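You operate a simulated robot arm through the tools that you are given. There is no shell and no other tool.

You are at the controls of a simulated robot arm. One attempt, no reset.

JOB
Rinse slide L7 at the blue table, blot it and label it.
Fine: blot on the white pad; one press of the orange button; the slide stays in the label dispenser; leave the other slides.

Only the result counts: the job must be done as asked and must still hold three seconds after the hand-in. Knocking over, shifting, dropping, spilling or breaking anything else fails it.

ROBOT AND FRAMES
A 6-joint arm with a two-finger gripper, fixed in place. Base frame: the origin is at the foot of the arm, x ahead of it, y to its left, z up; the work surface is at about z = 880. Lengths are in mm, angles in rad, forces in N, time in s.
Its first joint turns from -2.897 to 2.897 rad. Payload 2.45 kg.
The tool frame sits at the grasp point between the pads (the TCP): z along the fingers, y along the line on which they close. The tips reach 20 mm beyond it. Largest opening 140 mm; the body of the gripper starts 168 mm behind the TCP.
Orientation is that of the tool frame in the base frame, as a unit quaternion [x, y, z, w]. With the fingers straight down and closing along the base's y, the tool's x points along the base's -x, its y along +y and its z along -z.

CONTROLS
- The arm moves only by the tool nudge_tool. Its argument "rows" is a list of rows, each an object of numbers (a shift or turn left out is 0, a gripper value left out holds the last): "x", "y", "z": the shift along the base's x, y, z in mm; "ax", "ay", "az": the turn, a rotation vector about the base's x, y, z in rad. In form: [{"x": .., "y": .., "z": .., "ax": .., "ay": .., "az": ..}, ...]. A call has 1 to 20 rows; each row is the pose to reach, as a shift and turn from the pose commanded when the call began. "gripper" is the opening, from 0 (shut) to 1 (fully open), set as the call begins (left out, the last holds). Rows are played at 5 a second. More than 50 mm and 0.15 rad between two rows, or a gripper value outside its range, and nothing of the call is played. Where a pose cannot be reached the arm comes as near as it can. A force on the tool above 40 N (or 10 N above the force at the start of the call, whichever is more), or a blocked arm, ends the call early, and 0.2 s more pass. The fingers move at their own pace (about 45 mm/s each) and stop on an object; they squeeze with about 37 N. The grip force told is the motor's: it shows also when the fingers shut on nothing. Time passes only in rows, and 0.2 s behind the last, so rows that repeat a pose let the fingers close. It gives the time, the measured TCP pose, the force on the tool (base axes), the opening and the grip force at its end, in the units of the frame above (readings bear some noise), with the torque about the TCP (base axes, N m) and any sound that the robot's microphone picked up.
- Cameras (640 x 400 px; columns grow to the right, rows downward): "scene" is fixed at [398.9, -650.4, 1645.4]; the picture's right is [0.86, -0.51, 0.00], its down [-0.27, -0.46, -0.85] and it looks along [0.43, 0.73, -0.53] (base axes); focal length 358 px, centre (320, 200). "wrist" rides on the gripper at [78, 11, -209] in the tool frame; the picture's right is [-0.14, 0.99, 0.00], its down [-0.92, -0.13, -0.37] and it looks along [-0.36, -0.05, 0.93] (tool axes); focal length 280 px, centre (320, 200). There is no depth. A picture from a camera that has moved, and an enlarged one, comes with that camera's place and axes in the base frame and with its lens.
- get_image(camera): a new picture of that camera. The clock stands still meanwhile.
- inspect(camera, box): a new picture of the part [left, top, right, bottom] of that camera's present view, enlarged. The clock stands still meanwhile.
- close_job(): hands the job in; it is judged then, once.

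Places have to be worked out from the pictures, the camera data and where the tool is seen. Open the gripper and draw the arm clear of the work before you hand the job in, unless the task says otherwise.

The tools are called as a command line: name --argument value ..., lists and objects as JSON in quotes. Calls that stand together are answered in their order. nudge_tool: Moves the arm, as the interface text tells. Its arguments: {"type":"object","properties":{"rows":{"type":"array"},"gripper":{"type":"number"}},"required":["rows"]} The other tools are called the same way: get_image (camera) takes a picture; inspect (camera, box) takes an enlarged picture of a part of a camera's view; close_job () hands the job in.

At the start:

```text
t: 0.0
ee_pos: [662.0, 118.4, 1235.6]
tool_rot: [-0.001, 1.0, 0.0, 0.0]
ft_force: [-0.2, 0.0, -0.8]
torque: [0.03, 0.0, -0.02]
width: 140.3
grip_force: 0.0
```

scene: 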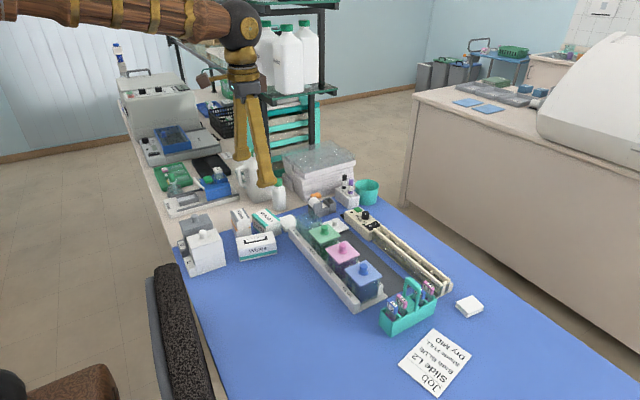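
wrist: 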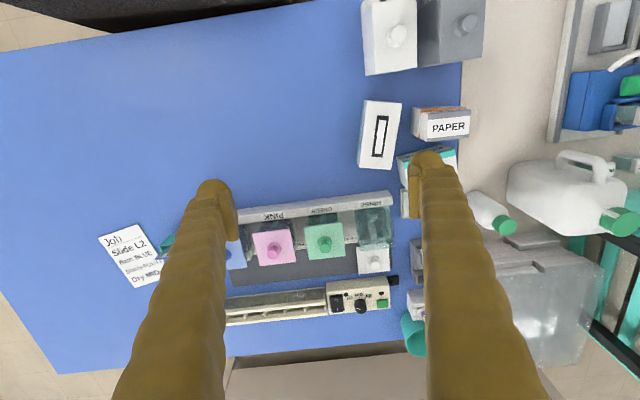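

I start by looking closely at the scene: the blue mat with the staining jars, a teal rack, and a job card that may matter.

inspect --camera "scene" --box '[360, 260, 500, 400]'

inspect --camera "scene" --box '[270, 170, 470, 320]'

inspect --camera "scene" --box '[150, 160, 350, 285]'

inspect --camera "wrist" --box '[80, 180, 240, 300]'

inspect --camera "wrist" --box '[220, 180, 460, 340]'

```text
2.86 times, centred on (430, 330) of scene
camera zoom: at [398.9, -650.4, 1645.4], right [0.86, -0.51, 0.0], down [-0.27, -0.46, -0.85], along [0.43, 0.73, -0.53], focal length 1023 px, centre (6, -171)
```

zoom: 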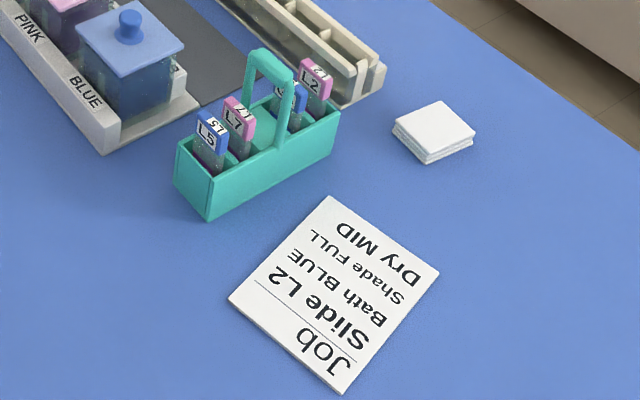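

```text
2.67 times, centred on (370, 245) of scene
camera zoom: at [398.9, -650.4, 1645.4], right [0.86, -0.51, 0.0], down [-0.27, -0.46, -0.85], along [0.43, 0.73, -0.53], focal length 955 px, centre (187, 80)
```

zoom: 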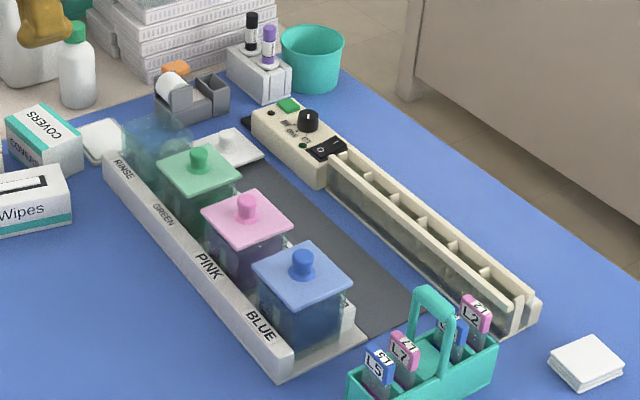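

```text
3.20 times, centred on (250, 222) of scene
camera zoom: at [398.9, -650.4, 1645.4], right [0.86, -0.51, 0.0], down [-0.27, -0.46, -0.85], along [0.43, 0.73, -0.53], focal length 1146 px, centre (544, 128)
```

zoom: 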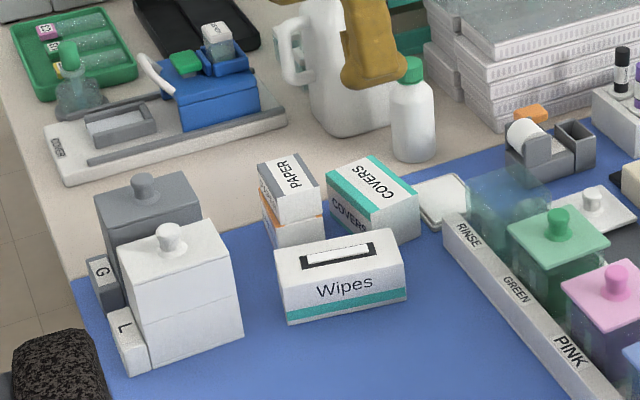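

```text
3.33 times, centred on (160, 240) of wrist
camera zoom: at [584.2, 128.6, 1445.2], right [0.14, 0.99, 0.0], down [0.92, -0.13, 0.37], along [0.36, -0.05, -0.93], focal length 935 px, centre (853, 67)
```

zoom: 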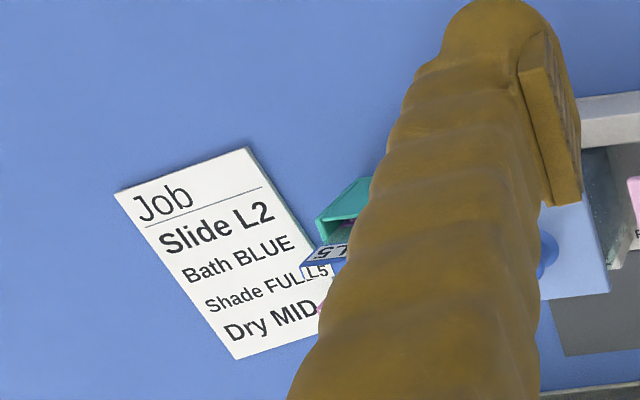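

```text
2.50 times, centred on (340, 260) of wrist
camera zoom: at [584.2, 128.6, 1445.2], right [0.14, 0.99, 0.0], down [0.92, -0.13, 0.37], along [0.36, -0.05, -0.93], focal length 701 px, centre (270, 50)
```

zoom: 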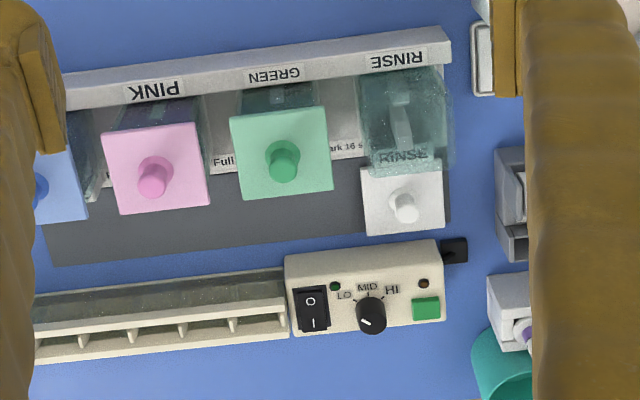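

The job card shows L2, a different job, so I go by the order: L7 has the pink label in the teal rack. I now move the wrist camera over the far end to study the rinse jar, the white pad and the label dispenser.

nudge_tool --rows '[{"x": 30, "y": 25, "z": 0}, {"x": 60, "y": 50, "z": 0}, {"x": 90, "y": 75, "z": 0}, {"x": 120, "y": 100, "z": 0}, {"x": 150, "y": 125, "z": 0}, {"x": 180, "y": 150, "z": 0}, {"x": 180, "y": 150, "z": 0}]' --gripper 1

get_image --camera "wrist"

get_image --camera "scene"

```text
t: 1.6
ee_pos: [844.1, 266.9, 1235.6]
tool_rot: [0.0, 1.0, 0.001, 0.0]
ft_force: [0.8, -0.4, -0.9]
torque: [0.02, -0.02, 0.01]
width: 139.9
grip_force: 0.0
```

```text
taken
camera wrist: at [765.6, 278.3, 1445.0], right [0.14, 0.99, 0.0], down [0.92, -0.13, 0.37], along [0.37, -0.05, -0.93], focal length 280 px, centre (320, 200)
```

wrist: 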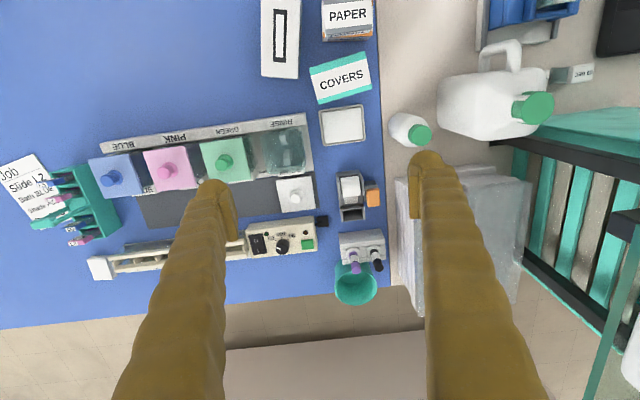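

```text
taken
```

scene: 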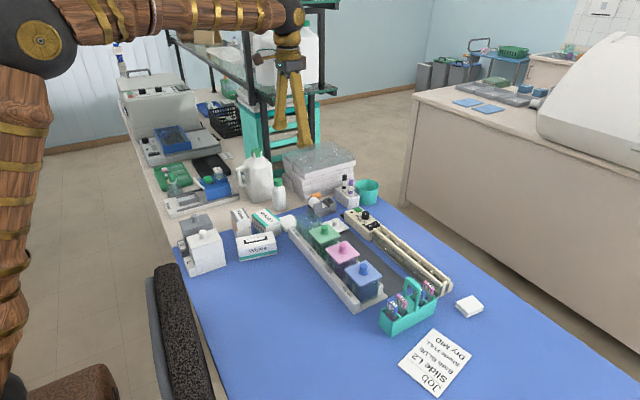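

This view shows everything; I zoom in on the dispenser, pad, rinse jar and slide rack.

inspect --camera "wrist" --box '[310, 90, 400, 240]'

inspect --camera "wrist" --box '[200, 100, 330, 220]'

inspect --camera "wrist" --box '[0, 140, 150, 290]'

inspect --camera "scene" --box '[270, 170, 400, 250]'

inspect --camera "scene" --box '[370, 270, 450, 340]'

```text
2.67 times, centred on (355, 165) of wrist
camera zoom: at [765.6, 278.3, 1445.0], right [0.14, 0.99, 0.0], down [0.92, -0.13, 0.37], along [0.37, -0.05, -0.93], focal length 748 px, centre (227, 293)
```

zoom: 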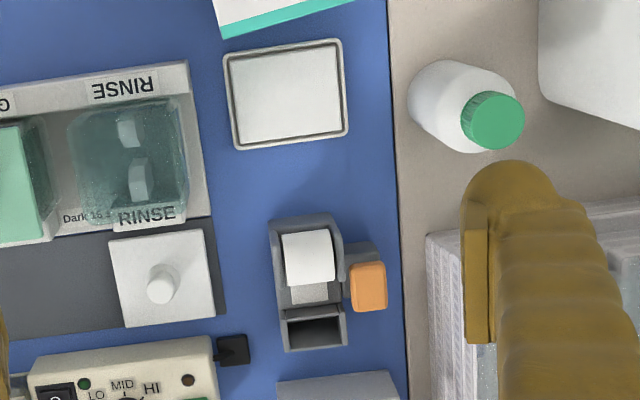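

```text
3.33 times, centred on (265, 160) of wrist
camera zoom: at [765.6, 278.3, 1445.0], right [0.14, 0.99, 0.0], down [0.92, -0.13, 0.37], along [0.37, -0.05, -0.93], focal length 935 px, centre (503, 333)
```

zoom: 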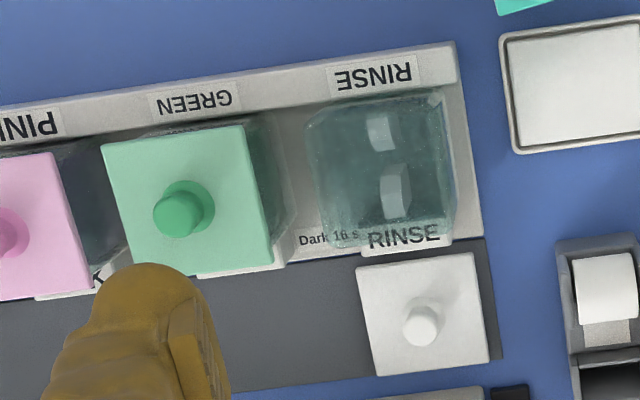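

```text
2.67 times, centred on (75, 215) of wrist
camera zoom: at [765.6, 278.3, 1445.0], right [0.14, 0.99, 0.0], down [0.92, -0.13, 0.37], along [0.37, -0.05, -0.93], focal length 748 px, centre (973, 160)
```

zoom: 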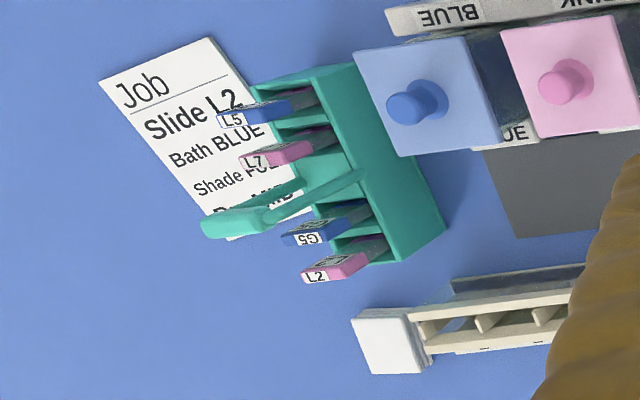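

```text
4.92 times, centred on (335, 210) of scene
camera zoom: at [398.9, -650.4, 1645.4], right [0.86, -0.51, 0.0], down [-0.27, -0.46, -0.85], along [0.43, 0.73, -0.53], focal length 1762 px, centre (246, 151)
```

zoom: 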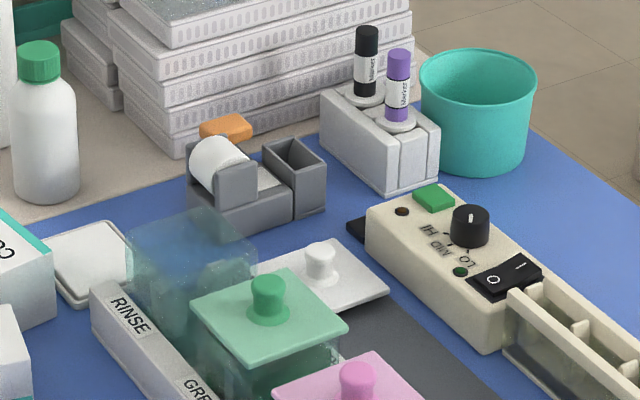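

```text
5.71 times, centred on (410, 305) of scene
camera zoom: at [398.9, -650.4, 1645.4], right [0.86, -0.51, 0.0], down [-0.27, -0.46, -0.85], along [0.43, 0.73, -0.53], focal length 2046 px, centre (-194, -400)
```

zoom: 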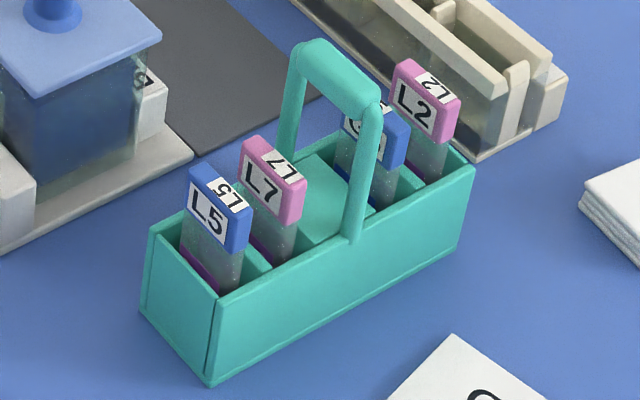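

The slides read L5, L7, G5 and L2 from near to far. L7 is at about (881, -220, 975), the rinse jar at about (861, 198), the dispenser slot at about (1007, 310, 935) and the framed white pad next to the COVERS box. I go lower for closer pictures of the dispenser and jar.

nudge_tool --rows '[{"x": 0, "y": 10, "z": -40}, {"x": 0, "y": 20, "z": -80}, {"x": 0, "y": 20, "z": -110}, {"x": 0, "y": 20, "z": -110}]'

get_image --camera "wrist"

inspect --camera "wrist" --box '[200, 60, 320, 220]'

inspect --camera "wrist" --box '[300, 160, 420, 260]'

inspect --camera "wrist" --box '[300, 40, 420, 140]'

```text
t: 2.6
ee_pos: [842.6, 289.0, 1126.9]
tool_rot: [0.0, 1.0, 0.0, 0.0]
ft_force: [0.2, 0.5, 0.8]
torque: [0.02, 0.0, -0.04]
width: 139.9
grip_force: 0.2
```

```text
taken
camera wrist: at [764.5, 299.4, 1335.5], right [0.14, 0.99, 0.0], down [0.92, -0.13, 0.37], along [0.37, -0.05, -0.93], focal length 280 px, centre (320, 200)
```

wrist: 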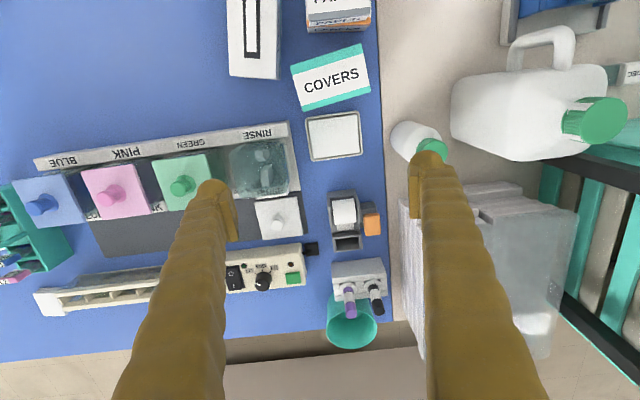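

```text
2.50 times, centred on (260, 140) of wrist
camera zoom: at [764.5, 299.4, 1335.5], right [0.14, 0.99, 0.0], down [0.92, -0.13, 0.37], along [0.37, -0.05, -0.93], focal length 701 px, centre (470, 350)
```

zoom: 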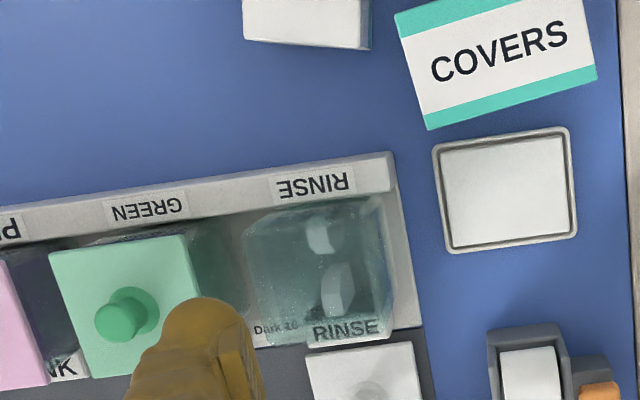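

```text
4.00 times, centred on (360, 210) of wrist
camera zoom: at [764.5, 299.4, 1335.5], right [0.14, 0.99, 0.0], down [0.92, -0.13, 0.37], along [0.37, -0.05, -0.93], focal length 1122 px, centre (160, 160)
```

zoom: 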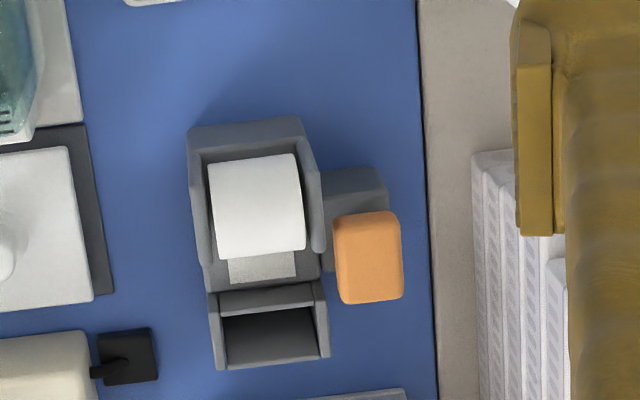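

```text
4.00 times, centred on (360, 90) of wrist
camera zoom: at [764.5, 299.4, 1335.5], right [0.14, 0.99, 0.0], down [0.92, -0.13, 0.37], along [0.37, -0.05, -0.93], focal length 1122 px, centre (160, 640)
```

zoom: 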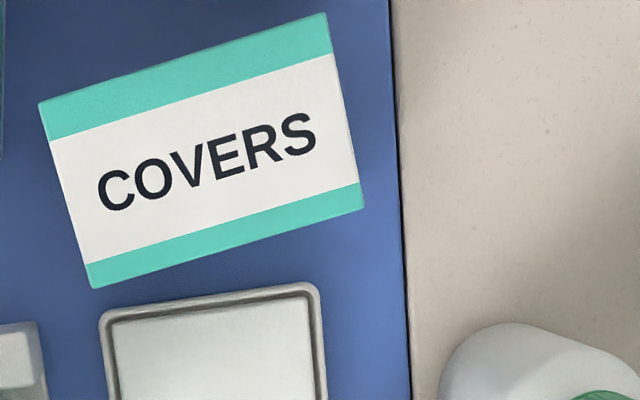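

The dispenser's slot opening is about 37 × 20 mm with its top near z≈929, centred at about (1009, 311), so reaching it will need a tilted tool. Next I look at the text strip on the staining tray and straight down at the rinse jar.

nudge_tool --rows '[{"x": 10, "y": -40}, {"x": 15, "y": -80}, {"x": 20, "y": -100}, {"x": 20, "y": -100}]'

get_image --camera "wrist"

inspect --camera "wrist" --box '[250, 80, 400, 190]'

nudge_tool --rows '[{"x": 0, "y": -40}, {"x": 0, "y": -80}, {"x": 0, "y": -120}, {"x": 0, "y": -130}, {"x": 0, "y": -130}]'

get_image --camera "wrist"

inspect --camera "wrist" --box '[230, 90, 440, 240]'

```text
t: 3.6
ee_pos: [863.1, 187.9, 1126.3]
tool_rot: [0.0, 1.0, 0.0, 0.0]
ft_force: [0.8, -0.1, -0.1]
torque: [0.03, 0.0, 0.0]
width: 140.0
grip_force: 0.1
```

```text
taken
camera wrist: at [784.5, 198.4, 1334.9], right [0.14, 0.99, 0.0], down [0.92, -0.13, 0.37], along [0.36, -0.05, -0.93], focal length 280 px, centre (320, 200)
```

wrist: 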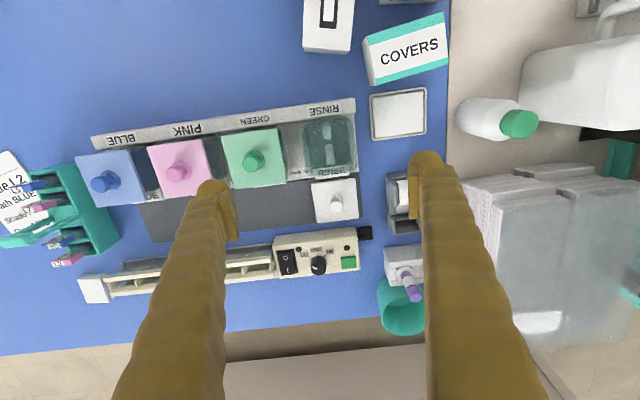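

```text
3.64 times, centred on (325, 135) of wrist
camera zoom: at [784.5, 198.4, 1334.9], right [0.14, 0.99, 0.0], down [0.92, -0.13, 0.37], along [0.36, -0.05, -0.93], focal length 1020 px, centre (302, 436)
```

zoom: 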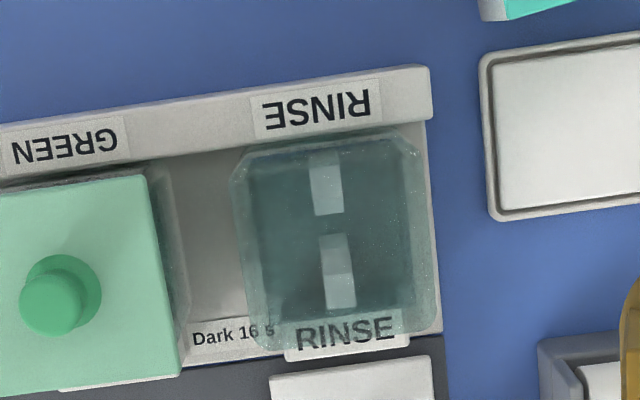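

```text
t: 4.8
ee_pos: [864.5, 55.9, 1127.9]
tool_rot: [0.001, 1.0, -0.001, 0.0]
ft_force: [-0.8, -0.2, -0.1]
torque: [-0.01, 0.01, 0.01]
width: 140.2
grip_force: 0.0
```

```text
taken
camera wrist: at [785.3, 67.7, 1336.4], right [0.14, 0.99, 0.0], down [0.92, -0.13, 0.37], along [0.36, -0.05, -0.93], focal length 280 px, centre (320, 200)
```

wrist: 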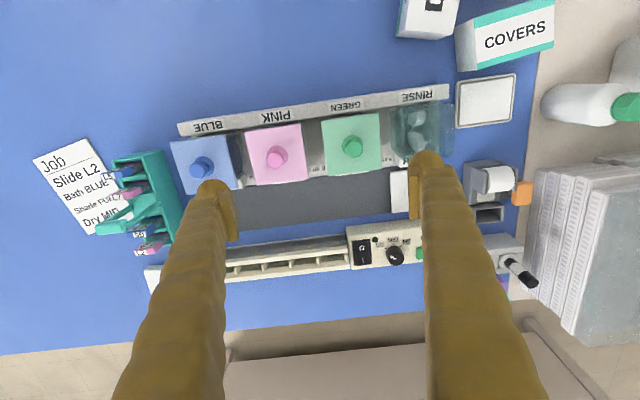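

```text
2.67 times, centred on (335, 165) of wrist
camera zoom: at [785.3, 67.7, 1336.4], right [0.14, 0.99, 0.0], down [0.92, -0.13, 0.37], along [0.36, -0.05, -0.93], focal length 748 px, centre (280, 293)
```

zoom: 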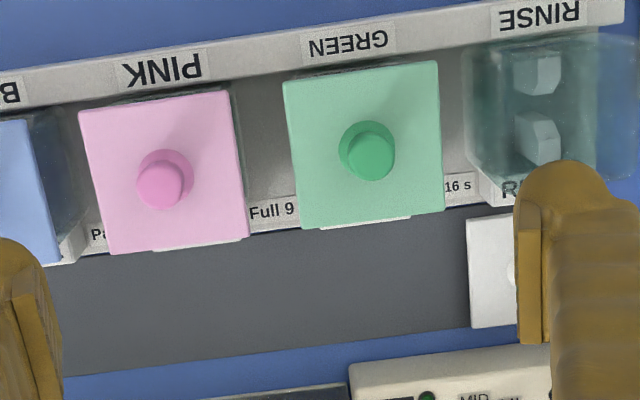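

The strip gives staining times only (Pale / Full 9 / Dark 16 s), with no rinse time. I move back over the rinse jar and look into it more closely to understand the two light blocks inside.

nudge_tool --rows '[{"x": 0, "y": 45}, {"x": 0, "y": 90}, {"x": 0, "y": 130}, {"x": 0, "y": 140, "z": -30}, {"x": 0, "y": 140, "z": -30}]'

inspect --camera "wrist" --box '[285, 100, 375, 180]'

inspect --camera "scene" --box '[280, 200, 360, 260]'

inspect --camera "scene" --box '[435, 280, 500, 330]'

```text
t: 6.0
ee_pos: [863.1, 195.3, 1096.6]
tool_rot: [0.0, 1.0, 0.0, 0.0]
ft_force: [-0.4, 0.0, -0.9]
torque: [-0.01, 0.02, 0.02]
width: 140.2
grip_force: 0.0
```

```text
5.00 times, centred on (330, 140) of wrist
camera zoom: at [784.2, 207.1, 1305.7], right [0.14, 0.99, 0.0], down [0.92, -0.13, 0.37], along [0.37, -0.05, -0.93], focal length 1402 px, centre (270, 500)
```

zoom: 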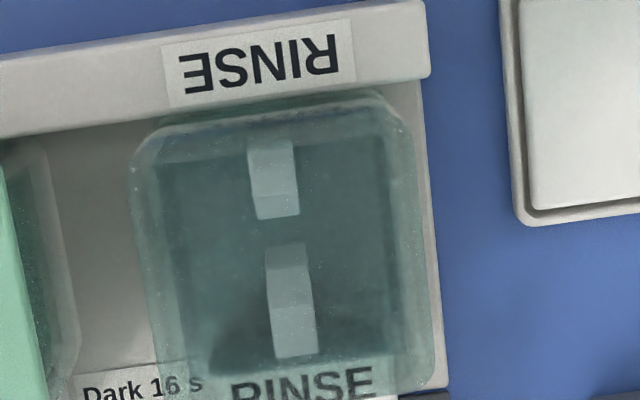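

```text
6.67 times, centred on (320, 230) of scene
camera zoom: at [398.9, -650.4, 1645.4], right [0.86, -0.51, 0.0], down [-0.27, -0.46, -0.85], along [0.43, 0.73, -0.53], focal length 2386 px, centre (320, 0)
```

zoom: 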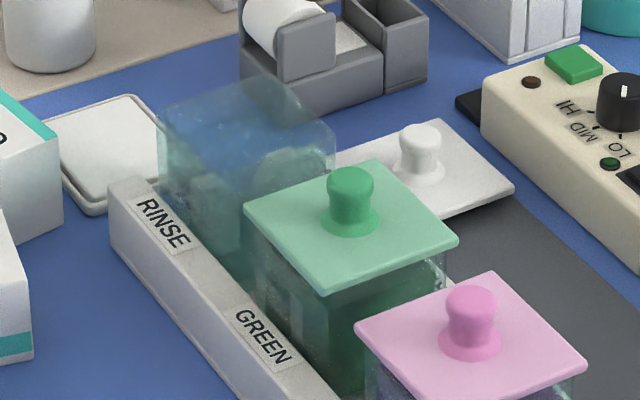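

```text
8.00 times, centred on (468, 305) of scene
camera zoom: at [398.9, -650.4, 1645.4], right [0.86, -0.51, 0.0], down [-0.27, -0.46, -0.85], along [0.43, 0.73, -0.53], focal length 2864 px, centre (-860, -640)
```

zoom: 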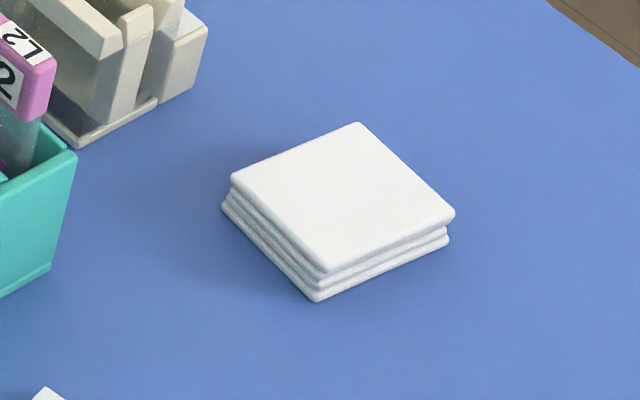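

The rinse jar is open (its lid lies next to it), its rim is at roughly z≈960, and two low blocks at the bottom leave a gap at the centre. Now I move the wrist camera over the slide rack to measure L7.

nudge_tool --rows '[{"x": -5, "y": -48}, {"x": -10, "y": -96}, {"x": -15, "y": -144}, {"x": -20, "y": -192}, {"x": -25, "y": -240}, {"x": -30, "y": -288}, {"x": -33, "y": -336}, {"x": -35, "y": -384}, {"x": -35, "y": -425}, {"x": -35, "y": -425}]'

get_image --camera "wrist"

inspect --camera "wrist" --box '[250, 120, 410, 240]'

```text
t: 8.2
ee_pos: [825.2, -228.1, 1094.2]
tool_rot: [0.0, 1.0, 0.001, -0.001]
ft_force: [0.2, 0.3, 0.0]
torque: [-0.02, 0.02, -0.02]
width: 140.2
grip_force: 0.1
```

```text
taken
camera wrist: at [747.5, -216.7, 1303.7], right [0.14, 0.99, 0.0], down [0.92, -0.13, 0.37], along [0.36, -0.05, -0.93], focal length 280 px, centre (320, 200)
```

wrist: 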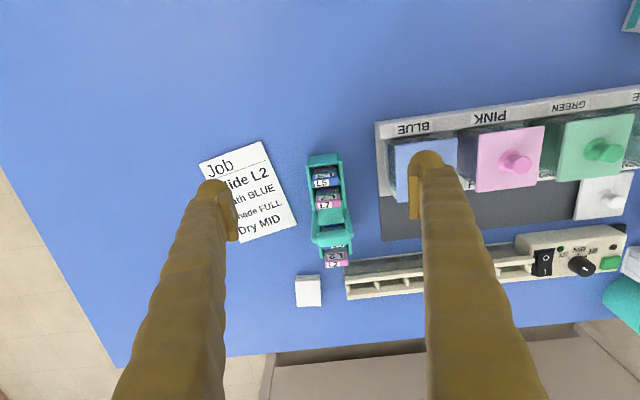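

```text
3.33 times, centred on (330, 180) of wrist
camera zoom: at [747.5, -216.7, 1303.7], right [0.14, 0.99, 0.0], down [0.92, -0.13, 0.37], along [0.36, -0.05, -0.93], focal length 935 px, centre (287, 267)
```

zoom: 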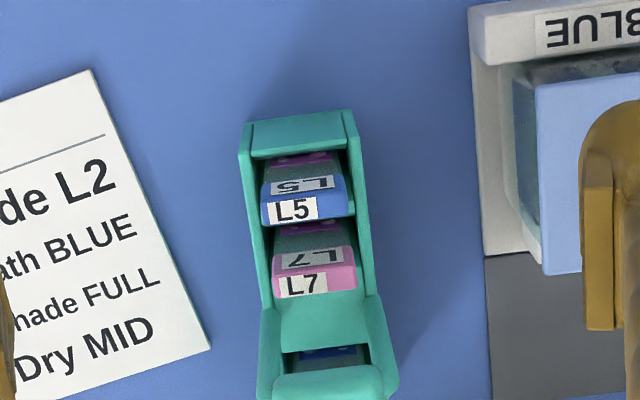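

L7's cap top spans roughly x 880–891 and y -240 to -210, with its top near z≈975. L5 sits 20 mm nearer and the handle is at x≥906, so I will grip the cap by its edges, closing along y. First I test in free space how far the arm reaches towards the dispenser, before choosing the tilt for the grasp.

nudge_tool --rows '[{"x": 5, "y": 48, "z": 4}, {"x": 12, "y": 96, "z": 4}, {"x": 20, "y": 144, "z": 4}, {"x": 28, "y": 192, "z": 4}, {"x": 36, "y": 240, "z": 4}, {"x": 44, "y": 288, "z": 4}, {"x": 52, "y": 336, "z": 4}, {"x": 60, "y": 384, "z": 4}, {"x": 70, "y": 430, "z": 4}, {"x": 85, "y": 475, "z": 4}, {"x": 105, "y": 515, "z": 4}, {"x": 105, "y": 515, "z": 4}]'

nudge_tool --rows '[{"x": 20, "y": 6}, {"x": 40, "y": 12}, {"x": 60, "y": 18}, {"x": 80, "y": 24}, {"x": 80, "y": 24}]'

```text
t: 10.8
ee_pos: [933.2, 287.5, 1098.8]
tool_rot: [0.0, 1.0, 0.0, 0.0]
ft_force: [-0.3, 0.1, -0.4]
torque: [-0.02, -0.01, 0.01]
width: 140.2
grip_force: 0.1
```

```text
t: 12.0
ee_pos: [1013.2, 311.7, 1101.3]
tool_rot: [0.0, 1.0, 0.001, 0.001]
ft_force: [0.7, 0.1, -0.4]
torque: [0.0, 0.03, 0.0]
width: 140.0
grip_force: 0.1
```

Surprisingly, the straight-down tool reaches (1013, 312) at z≈1101. I narrow the fingers and test lower, staying above the dispenser and pens.

nudge_tool --rows '[{"x": -4, "y": 0, "z": 0}, {"x": -4, "y": 0, "z": -30}, {"x": -4, "y": 0, "z": -60}, {"x": -4, "y": 0, "z": -90}, {"x": -4, "y": 0, "z": -90}]' --gripper 0.4

get_image --camera "wrist"

get_image --camera "scene"

inspect --camera "scene" --box '[270, 150, 400, 250]'

```text
t: 13.2
ee_pos: [1008.2, 312.7, 1010.8]
tool_rot: [0.001, 1.0, 0.0, 0.001]
ft_force: [0.0, -0.4, 0.6]
torque: [0.01, 0.0, 0.01]
width: 56.2
grip_force: 0.0
```

```text
taken
camera wrist: at [930.4, 323.0, 1219.4], right [0.14, 0.99, 0.0], down [0.92, -0.13, 0.37], along [0.36, -0.05, -0.93], focal length 280 px, centre (320, 200)
```

wrist: 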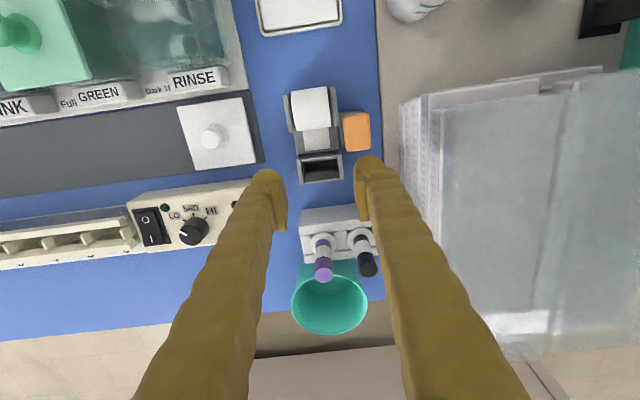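

```text
taken
```

scene: 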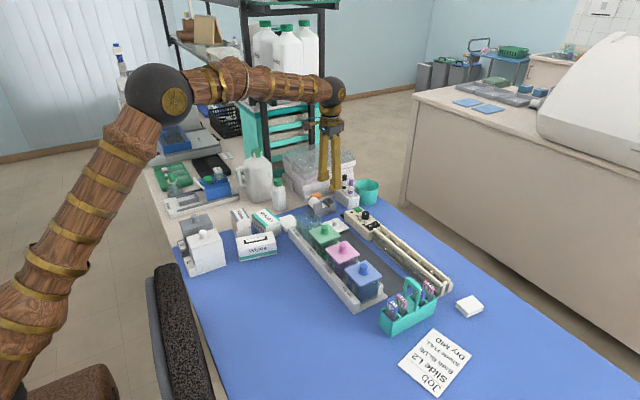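

```text
4.00 times, centred on (335, 200) of scene
camera zoom: at [398.9, -650.4, 1645.4], right [0.86, -0.51, 0.0], down [-0.27, -0.46, -0.85], along [0.43, 0.73, -0.53], focal length 1432 px, centre (260, 200)
```

zoom: 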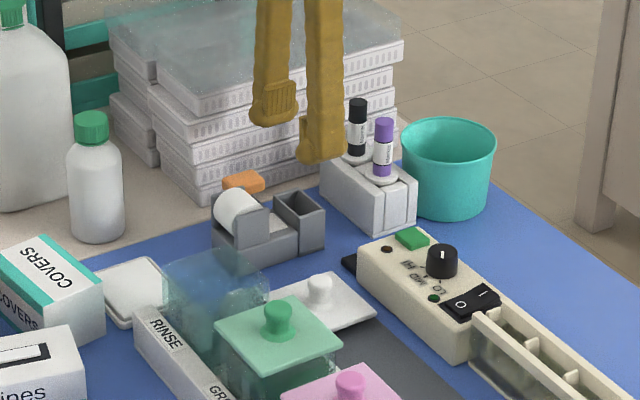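

The arm reaches (1008, 313, 1011) with the tool straight down, so no tilt may be needed. I check down to z≈975, with the fingertips at 955, still above the dispenser, which matches the release height.

nudge_tool --rows '[{"z": -12}, {"z": -24}, {"z": -36}, {"z": -36}]'

inspect --camera "wrist" --box '[260, 60, 400, 200]'

inspect --camera "scene" --box '[300, 170, 360, 225]'

```text
t: 14.2
ee_pos: [1008.7, 311.7, 974.4]
tool_rot: [0.0, 1.0, 0.0, 0.001]
ft_force: [1.0, 0.3, -0.1]
torque: [-0.01, -0.01, 0.01]
width: 56.1
grip_force: 0.1
```

```text
2.86 times, centred on (330, 130) of wrist
camera zoom: at [930.1, 323.2, 1182.8], right [0.14, 0.99, 0.0], down [0.92, -0.13, 0.37], along [0.36, -0.05, -0.93], focal length 801 px, centre (291, 400)
```

zoom: 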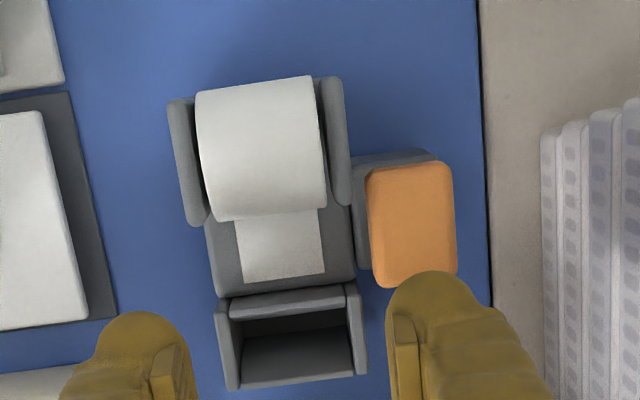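

```text
7.27 times, centred on (330, 198) of scene
camera zoom: at [398.9, -650.4, 1645.4], right [0.86, -0.51, 0.0], down [-0.27, -0.46, -0.85], along [0.43, 0.73, -0.53], focal length 2603 px, centre (247, 218)
```

zoom: 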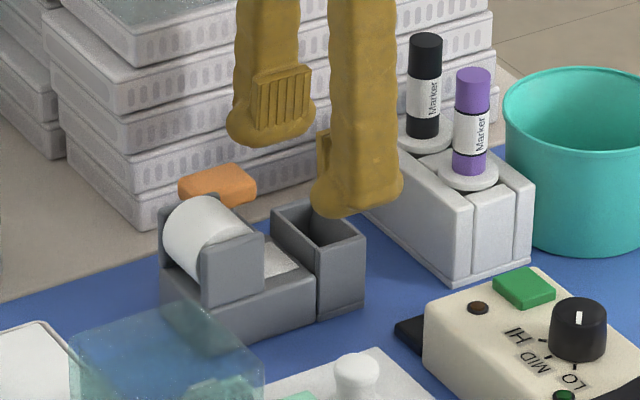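

The straight-down tool holds (1009, 312, 974) without trouble, and this close view puts the slot opening at x 1000–1020, y 294–331. I raise the arm and travel back above L7 with the fingers at about 56 mm.

nudge_tool --rows '[{"z": 40}, {"z": 80}, {"z": 120}, {"z": 120}]'

nudge_tool --rows '[{"x": -10, "y": -45}, {"x": -20, "y": -90}, {"x": -30, "y": -135}, {"x": -40, "y": -180}, {"x": -50, "y": -225}, {"x": -60, "y": -270}, {"x": -70, "y": -315}, {"x": -80, "y": -360}, {"x": -90, "y": -405}, {"x": -100, "y": -450}, {"x": -113, "y": -495}, {"x": -125, "y": -536}, {"x": -125, "y": -536, "z": -20}, {"x": -125, "y": -536, "z": -20}]'

get_image --camera "wrist"

inspect --camera "wrist" --box '[250, 100, 390, 220]'

inspect --camera "scene" --box '[370, 240, 450, 340]'

```text
t: 15.2
ee_pos: [1008.7, 310.9, 1094.2]
tool_rot: [0.0, 1.0, 0.0, 0.0]
ft_force: [-0.1, -0.2, 0.2]
torque: [-0.01, 0.02, -0.01]
width: 56.0
grip_force: 0.0
```

```text
t: 18.2
ee_pos: [884.4, -224.4, 1074.4]
tool_rot: [0.0, 1.0, 0.0, 0.0]
ft_force: [0.5, 0.0, -0.1]
torque: [0.02, 0.01, 0.01]
width: 56.2
grip_force: 0.0
```

```text
taken
camera wrist: at [805.7, -212.6, 1284.3], right [0.14, 0.99, 0.0], down [0.92, -0.13, 0.37], along [0.37, -0.05, -0.93], focal length 280 px, centre (320, 200)
```

wrist: 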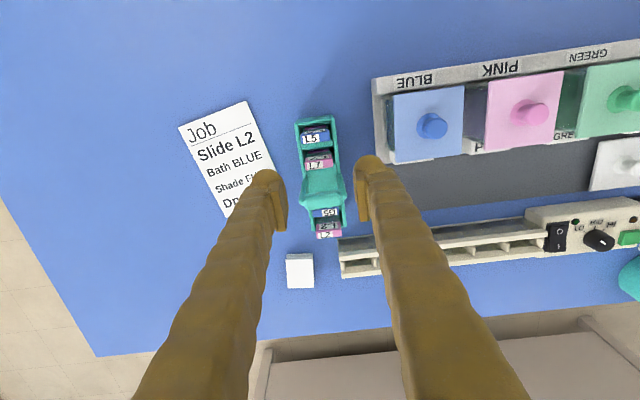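

```text
3.33 times, centred on (320, 160) of wrist
camera zoom: at [805.7, -212.6, 1284.3], right [0.14, 0.99, 0.0], down [0.92, -0.13, 0.37], along [0.37, -0.05, -0.93], focal length 935 px, centre (320, 333)
```

zoom: 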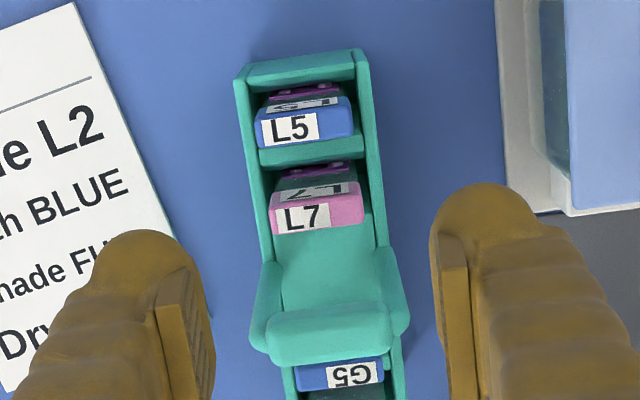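

```text
4.00 times, centred on (410, 290) of scene
camera zoom: at [398.9, -650.4, 1645.4], right [0.86, -0.51, 0.0], down [-0.27, -0.46, -0.85], along [0.43, 0.73, -0.53], focal length 1432 px, centre (-40, -160)
```

zoom: 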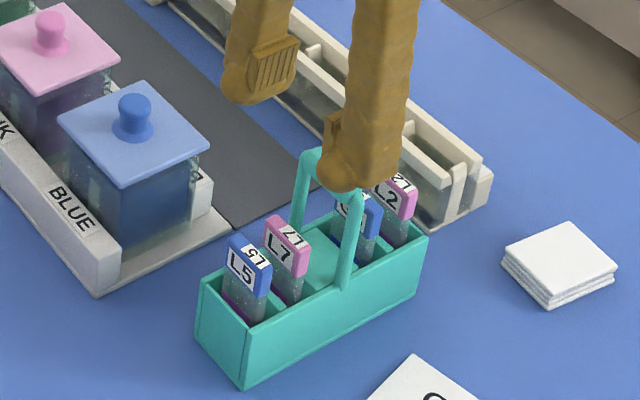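

L7's cap centre comes out at (885, -225) with its top at z≈976; the fingers at x 865–902 fit between L5 (≤860) and the handle (≥907). I descend part way and check.

nudge_tool --rows '[{"x": 0, "y": -1, "z": -30}, {"x": 0, "y": -1, "z": -60}, {"x": 0, "y": -1, "z": -75}, {"x": 0, "y": -1, "z": -75}]'

inspect --camera "wrist" --box '[230, 80, 410, 220]'

inspect --camera "scene" --box '[375, 250, 445, 340]'

```text
t: 19.2
ee_pos: [884.0, -224.8, 999.9]
tool_rot: [0.0, 1.0, 0.0, 0.0]
ft_force: [-0.1, -1.0, 0.2]
torque: [0.02, 0.01, 0.0]
width: 55.8
grip_force: 0.1
```

```text
2.86 times, centred on (320, 150) of wrist
camera zoom: at [806.1, -214.8, 1208.2], right [0.14, 0.99, 0.0], down [0.92, -0.13, 0.37], along [0.36, -0.05, -0.93], focal length 801 px, centre (320, 343)
```

zoom: 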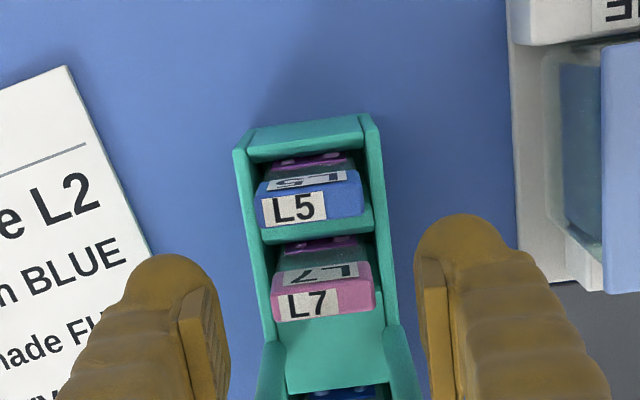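

```text
4.44 times, centred on (410, 295) of scene
camera zoom: at [398.9, -650.4, 1645.4], right [0.86, -0.51, 0.0], down [-0.27, -0.46, -0.85], along [0.43, 0.73, -0.53], focal length 1591 px, centre (-80, -222)
```

zoom: 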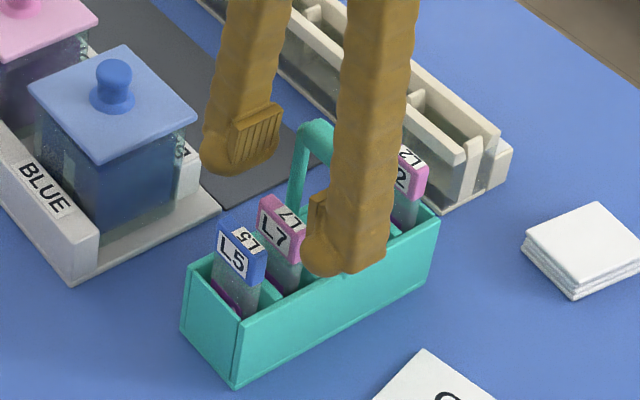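

The fingers straddle L7 well and clear L5, the handle and the walls (wall top ≈945). I lower to z≈973 (tips ≈953) and check before closing.

nudge_tool --rows '[{"z": -14}, {"z": -27}, {"z": -27}]'

inspect --camera "scene" --box '[375, 250, 445, 340]'

inspect --camera "wrist" --box '[230, 80, 410, 220]'

```text
t: 20.0
ee_pos: [883.4, -226.7, 972.2]
tool_rot: [0.0, 1.0, 0.001, 0.001]
ft_force: [-0.2, 0.4, 0.7]
torque: [0.01, 0.01, 0.01]
width: 55.8
grip_force: 0.1
```

```text
4.44 times, centred on (410, 295) of scene
camera zoom: at [398.9, -650.4, 1645.4], right [0.86, -0.51, 0.0], down [-0.27, -0.46, -0.85], along [0.43, 0.73, -0.53], focal length 1591 px, centre (-80, -222)
```

zoom: 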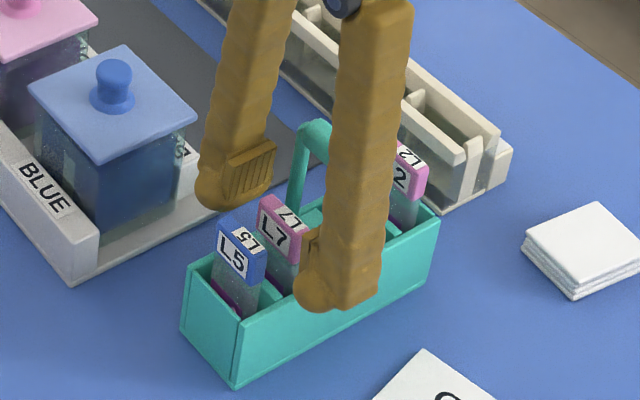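

```text
2.86 times, centred on (320, 150) of wrist
camera zoom: at [805.4, -215.3, 1181.2], right [0.14, 0.99, 0.0], down [0.92, -0.13, 0.37], along [0.37, -0.05, -0.93], focal length 801 px, centre (320, 343)
```

zoom: 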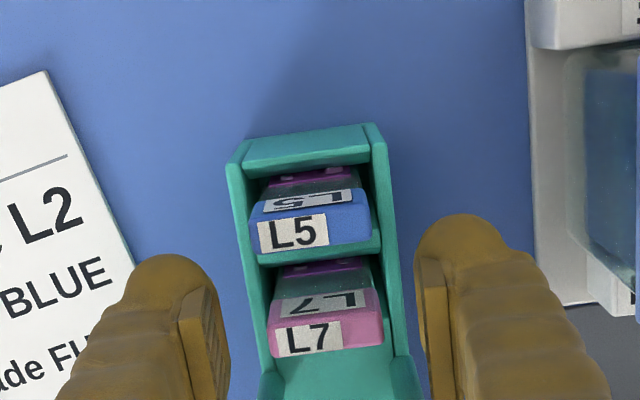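

The fingers sit on both sides of L7's cap with free space all round, and the cap looks about 1 mm towards +y of centre. I shift 1 mm and close on it.

nudge_tool --rows '[{"y": 1}, {"y": 1}, {"y": 1}, {"y": 1}, {"y": 1}, {"y": 1}]' --gripper 0.1

inspect --camera "wrist" --box '[230, 80, 410, 220]'

inspect --camera "scene" --box '[375, 250, 445, 340]'

```text
t: 21.4
ee_pos: [883.8, -225.6, 972.5]
tool_rot: [0.0, 1.0, 0.0, 0.0]
ft_force: [0.3, 0.2, 0.6]
torque: [-0.02, -0.01, 0.01]
width: 30.6
grip_force: 36.7
```

```text
2.86 times, centred on (320, 150) of wrist
camera zoom: at [805.2, -214.1, 1181.1], right [0.14, 0.99, 0.0], down [0.92, -0.13, 0.37], along [0.36, -0.05, -0.93], focal length 801 px, centre (320, 343)
```

zoom: 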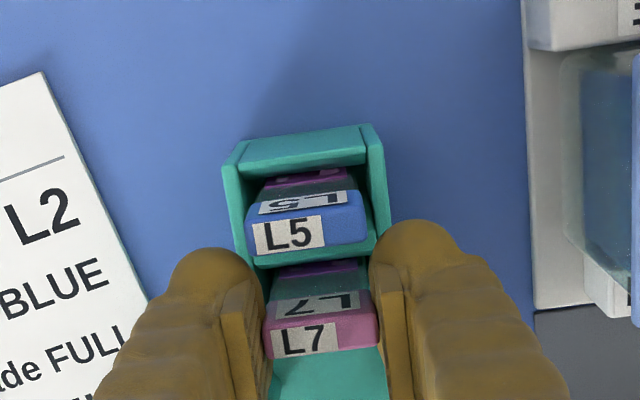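

```text
4.44 times, centred on (410, 295) of scene
camera zoom: at [398.9, -650.4, 1645.4], right [0.86, -0.51, 0.0], down [-0.27, -0.46, -0.85], along [0.43, 0.73, -0.53], focal length 1591 px, centre (-80, -222)
```

zoom: 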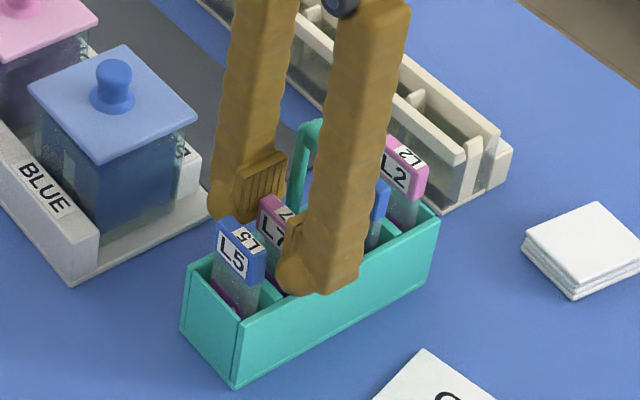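

The grip holds on the cap: width 30.6 mm, 36.7 N. I lift straight up slowly and check that only L7 comes out.

nudge_tool --rows '[{"z": 8}, {"z": 18}, {"z": 30}, {"z": 45}, {"z": 60}, {"z": 80}, {"z": 100}, {"z": 120}, {"z": 140}, {"z": 140}]'

get_image --camera "scene"

inspect --camera "scene" --box '[370, 210, 450, 330]'

inspect --camera "wrist" --box '[230, 80, 410, 220]'

```text
t: 23.6
ee_pos: [884.4, -223.8, 1111.6]
tool_rot: [0.0, 1.0, 0.001, 0.001]
ft_force: [1.1, 0.3, -0.5]
torque: [-0.03, 0.02, -0.01]
width: 30.3
grip_force: 37.1
```

```text
taken
```

scene: 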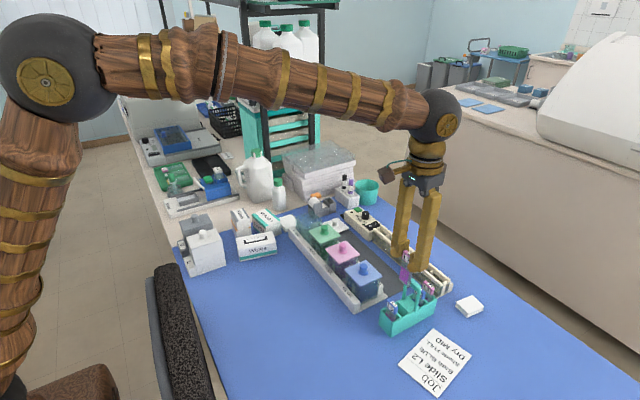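

```text
3.33 times, centred on (410, 270) of scene
camera zoom: at [398.9, -650.4, 1645.4], right [0.86, -0.51, 0.0], down [-0.27, -0.46, -0.85], along [0.43, 0.73, -0.53], focal length 1193 px, centre (20, -33)
```

zoom: 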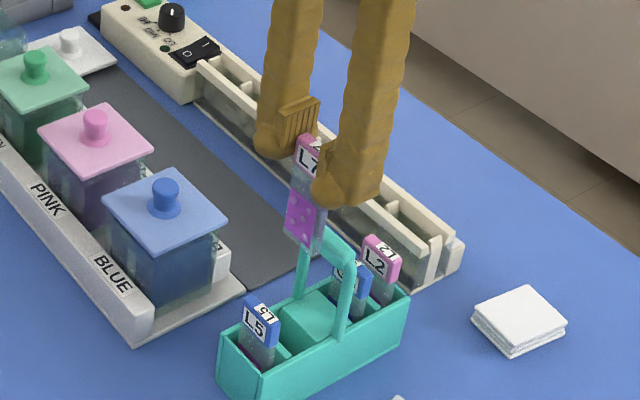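

```text
2.86 times, centred on (320, 150) of wrist
camera zoom: at [805.4, -212.7, 1321.2], right [0.14, 0.99, 0.0], down [0.92, -0.13, 0.37], along [0.37, -0.05, -0.93], focal length 801 px, centre (320, 343)
```

zoom: 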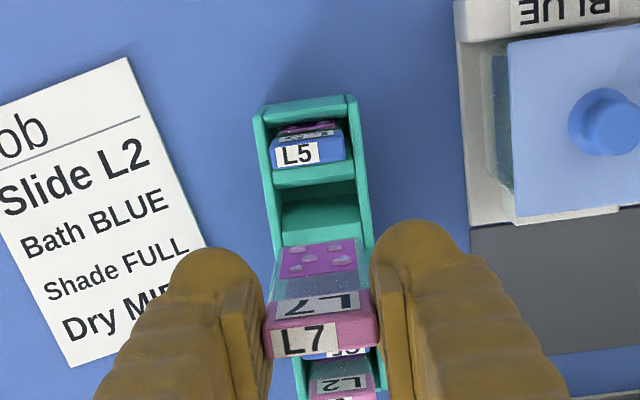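

L7 is out with its stained patch visible and the other slides stayed in place. I zoom in on the hanging slide to measure its length below the gripper and its tilt.

inspect --camera "scene" --box '[380, 240, 428, 290]'

inspect --camera "wrist" --box '[280, 150, 370, 215]'

```text
8.00 times, centred on (404, 265) of scene
camera zoom: at [398.9, -650.4, 1645.4], right [0.86, -0.51, 0.0], down [-0.27, -0.46, -0.85], along [0.43, 0.73, -0.53], focal length 2864 px, centre (-352, -320)
```

zoom: 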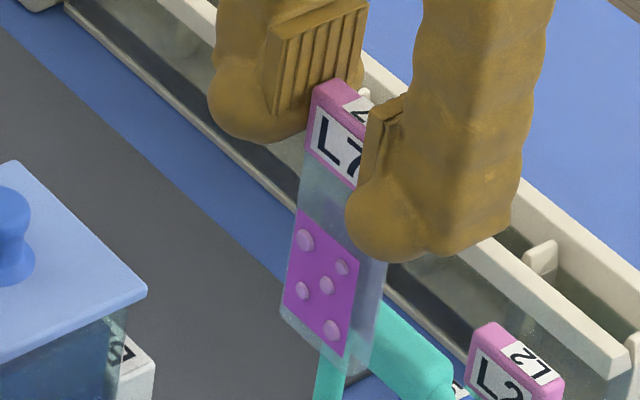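

```text
6.15 times, centred on (325, 182) of wrist
camera zoom: at [805.4, -212.7, 1321.2], right [0.14, 0.99, 0.0], down [0.92, -0.13, 0.37], along [0.37, -0.05, -0.93], focal length 1726 px, centre (289, 308)
```

zoom: 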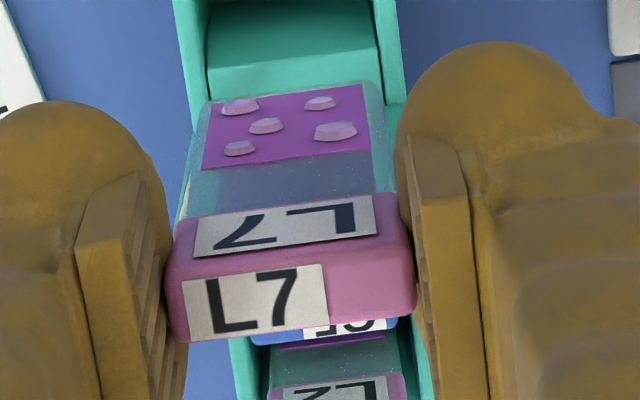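

The slide hangs straight, its lower end about 80 mm below the TCP and the stained patch about 39–75 mm below it. I carry it past the lidded jars to just beyond the rinse jar, so the wrist camera can look nearly straight down into it.

nudge_tool --rows '[{"z": 15, "y": 10}, {"z": 25, "y": 45}, {"z": 25, "y": 90}, {"x": 6, "z": 25, "y": 135}, {"x": 12, "z": 25, "y": 180}, {"x": 18, "z": 25, "y": 225}, {"x": 24, "z": 25, "y": 270}, {"x": 30, "z": 25, "y": 315}, {"x": 36, "z": 25, "y": 360}, {"x": 41, "z": 25, "y": 405}, {"x": 41, "z": 25, "y": 420}, {"x": 41, "z": 25, "y": 420}]'

get_image --camera "wrist"

inspect --camera "wrist" --box '[260, 40, 380, 160]'

```text
t: 26.2
ee_pos: [923.6, 197.6, 1136.8]
tool_rot: [0.0, 1.0, 0.0, -0.001]
ft_force: [-0.4, 0.1, -1.8]
torque: [0.04, 0.0, 0.04]
width: 30.5
grip_force: 36.7
```

```text
taken
camera wrist: at [846.6, 209.2, 1346.1], right [0.14, 0.99, 0.0], down [0.92, -0.13, 0.37], along [0.36, -0.05, -0.93], focal length 280 px, centre (320, 200)
```

wrist: 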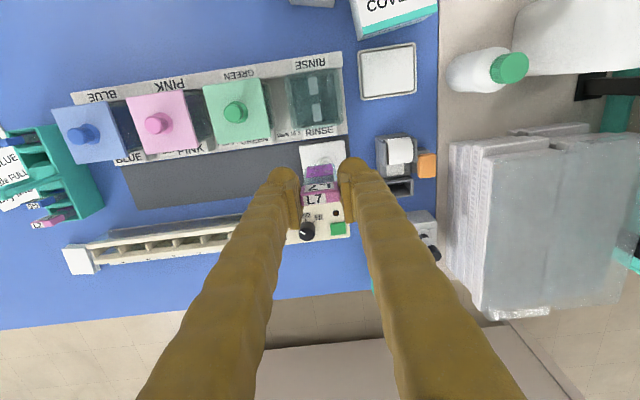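

```text
3.33 times, centred on (320, 100) of wrist
camera zoom: at [846.6, 209.2, 1346.1], right [0.14, 0.99, 0.0], down [0.92, -0.13, 0.37], along [0.36, -0.05, -0.93], focal length 935 px, centre (320, 533)
```

zoom: 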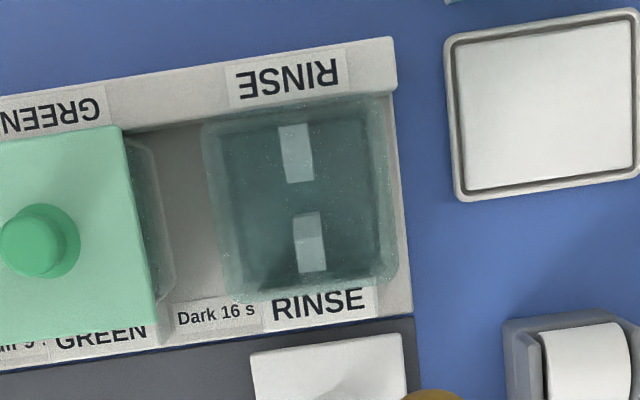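

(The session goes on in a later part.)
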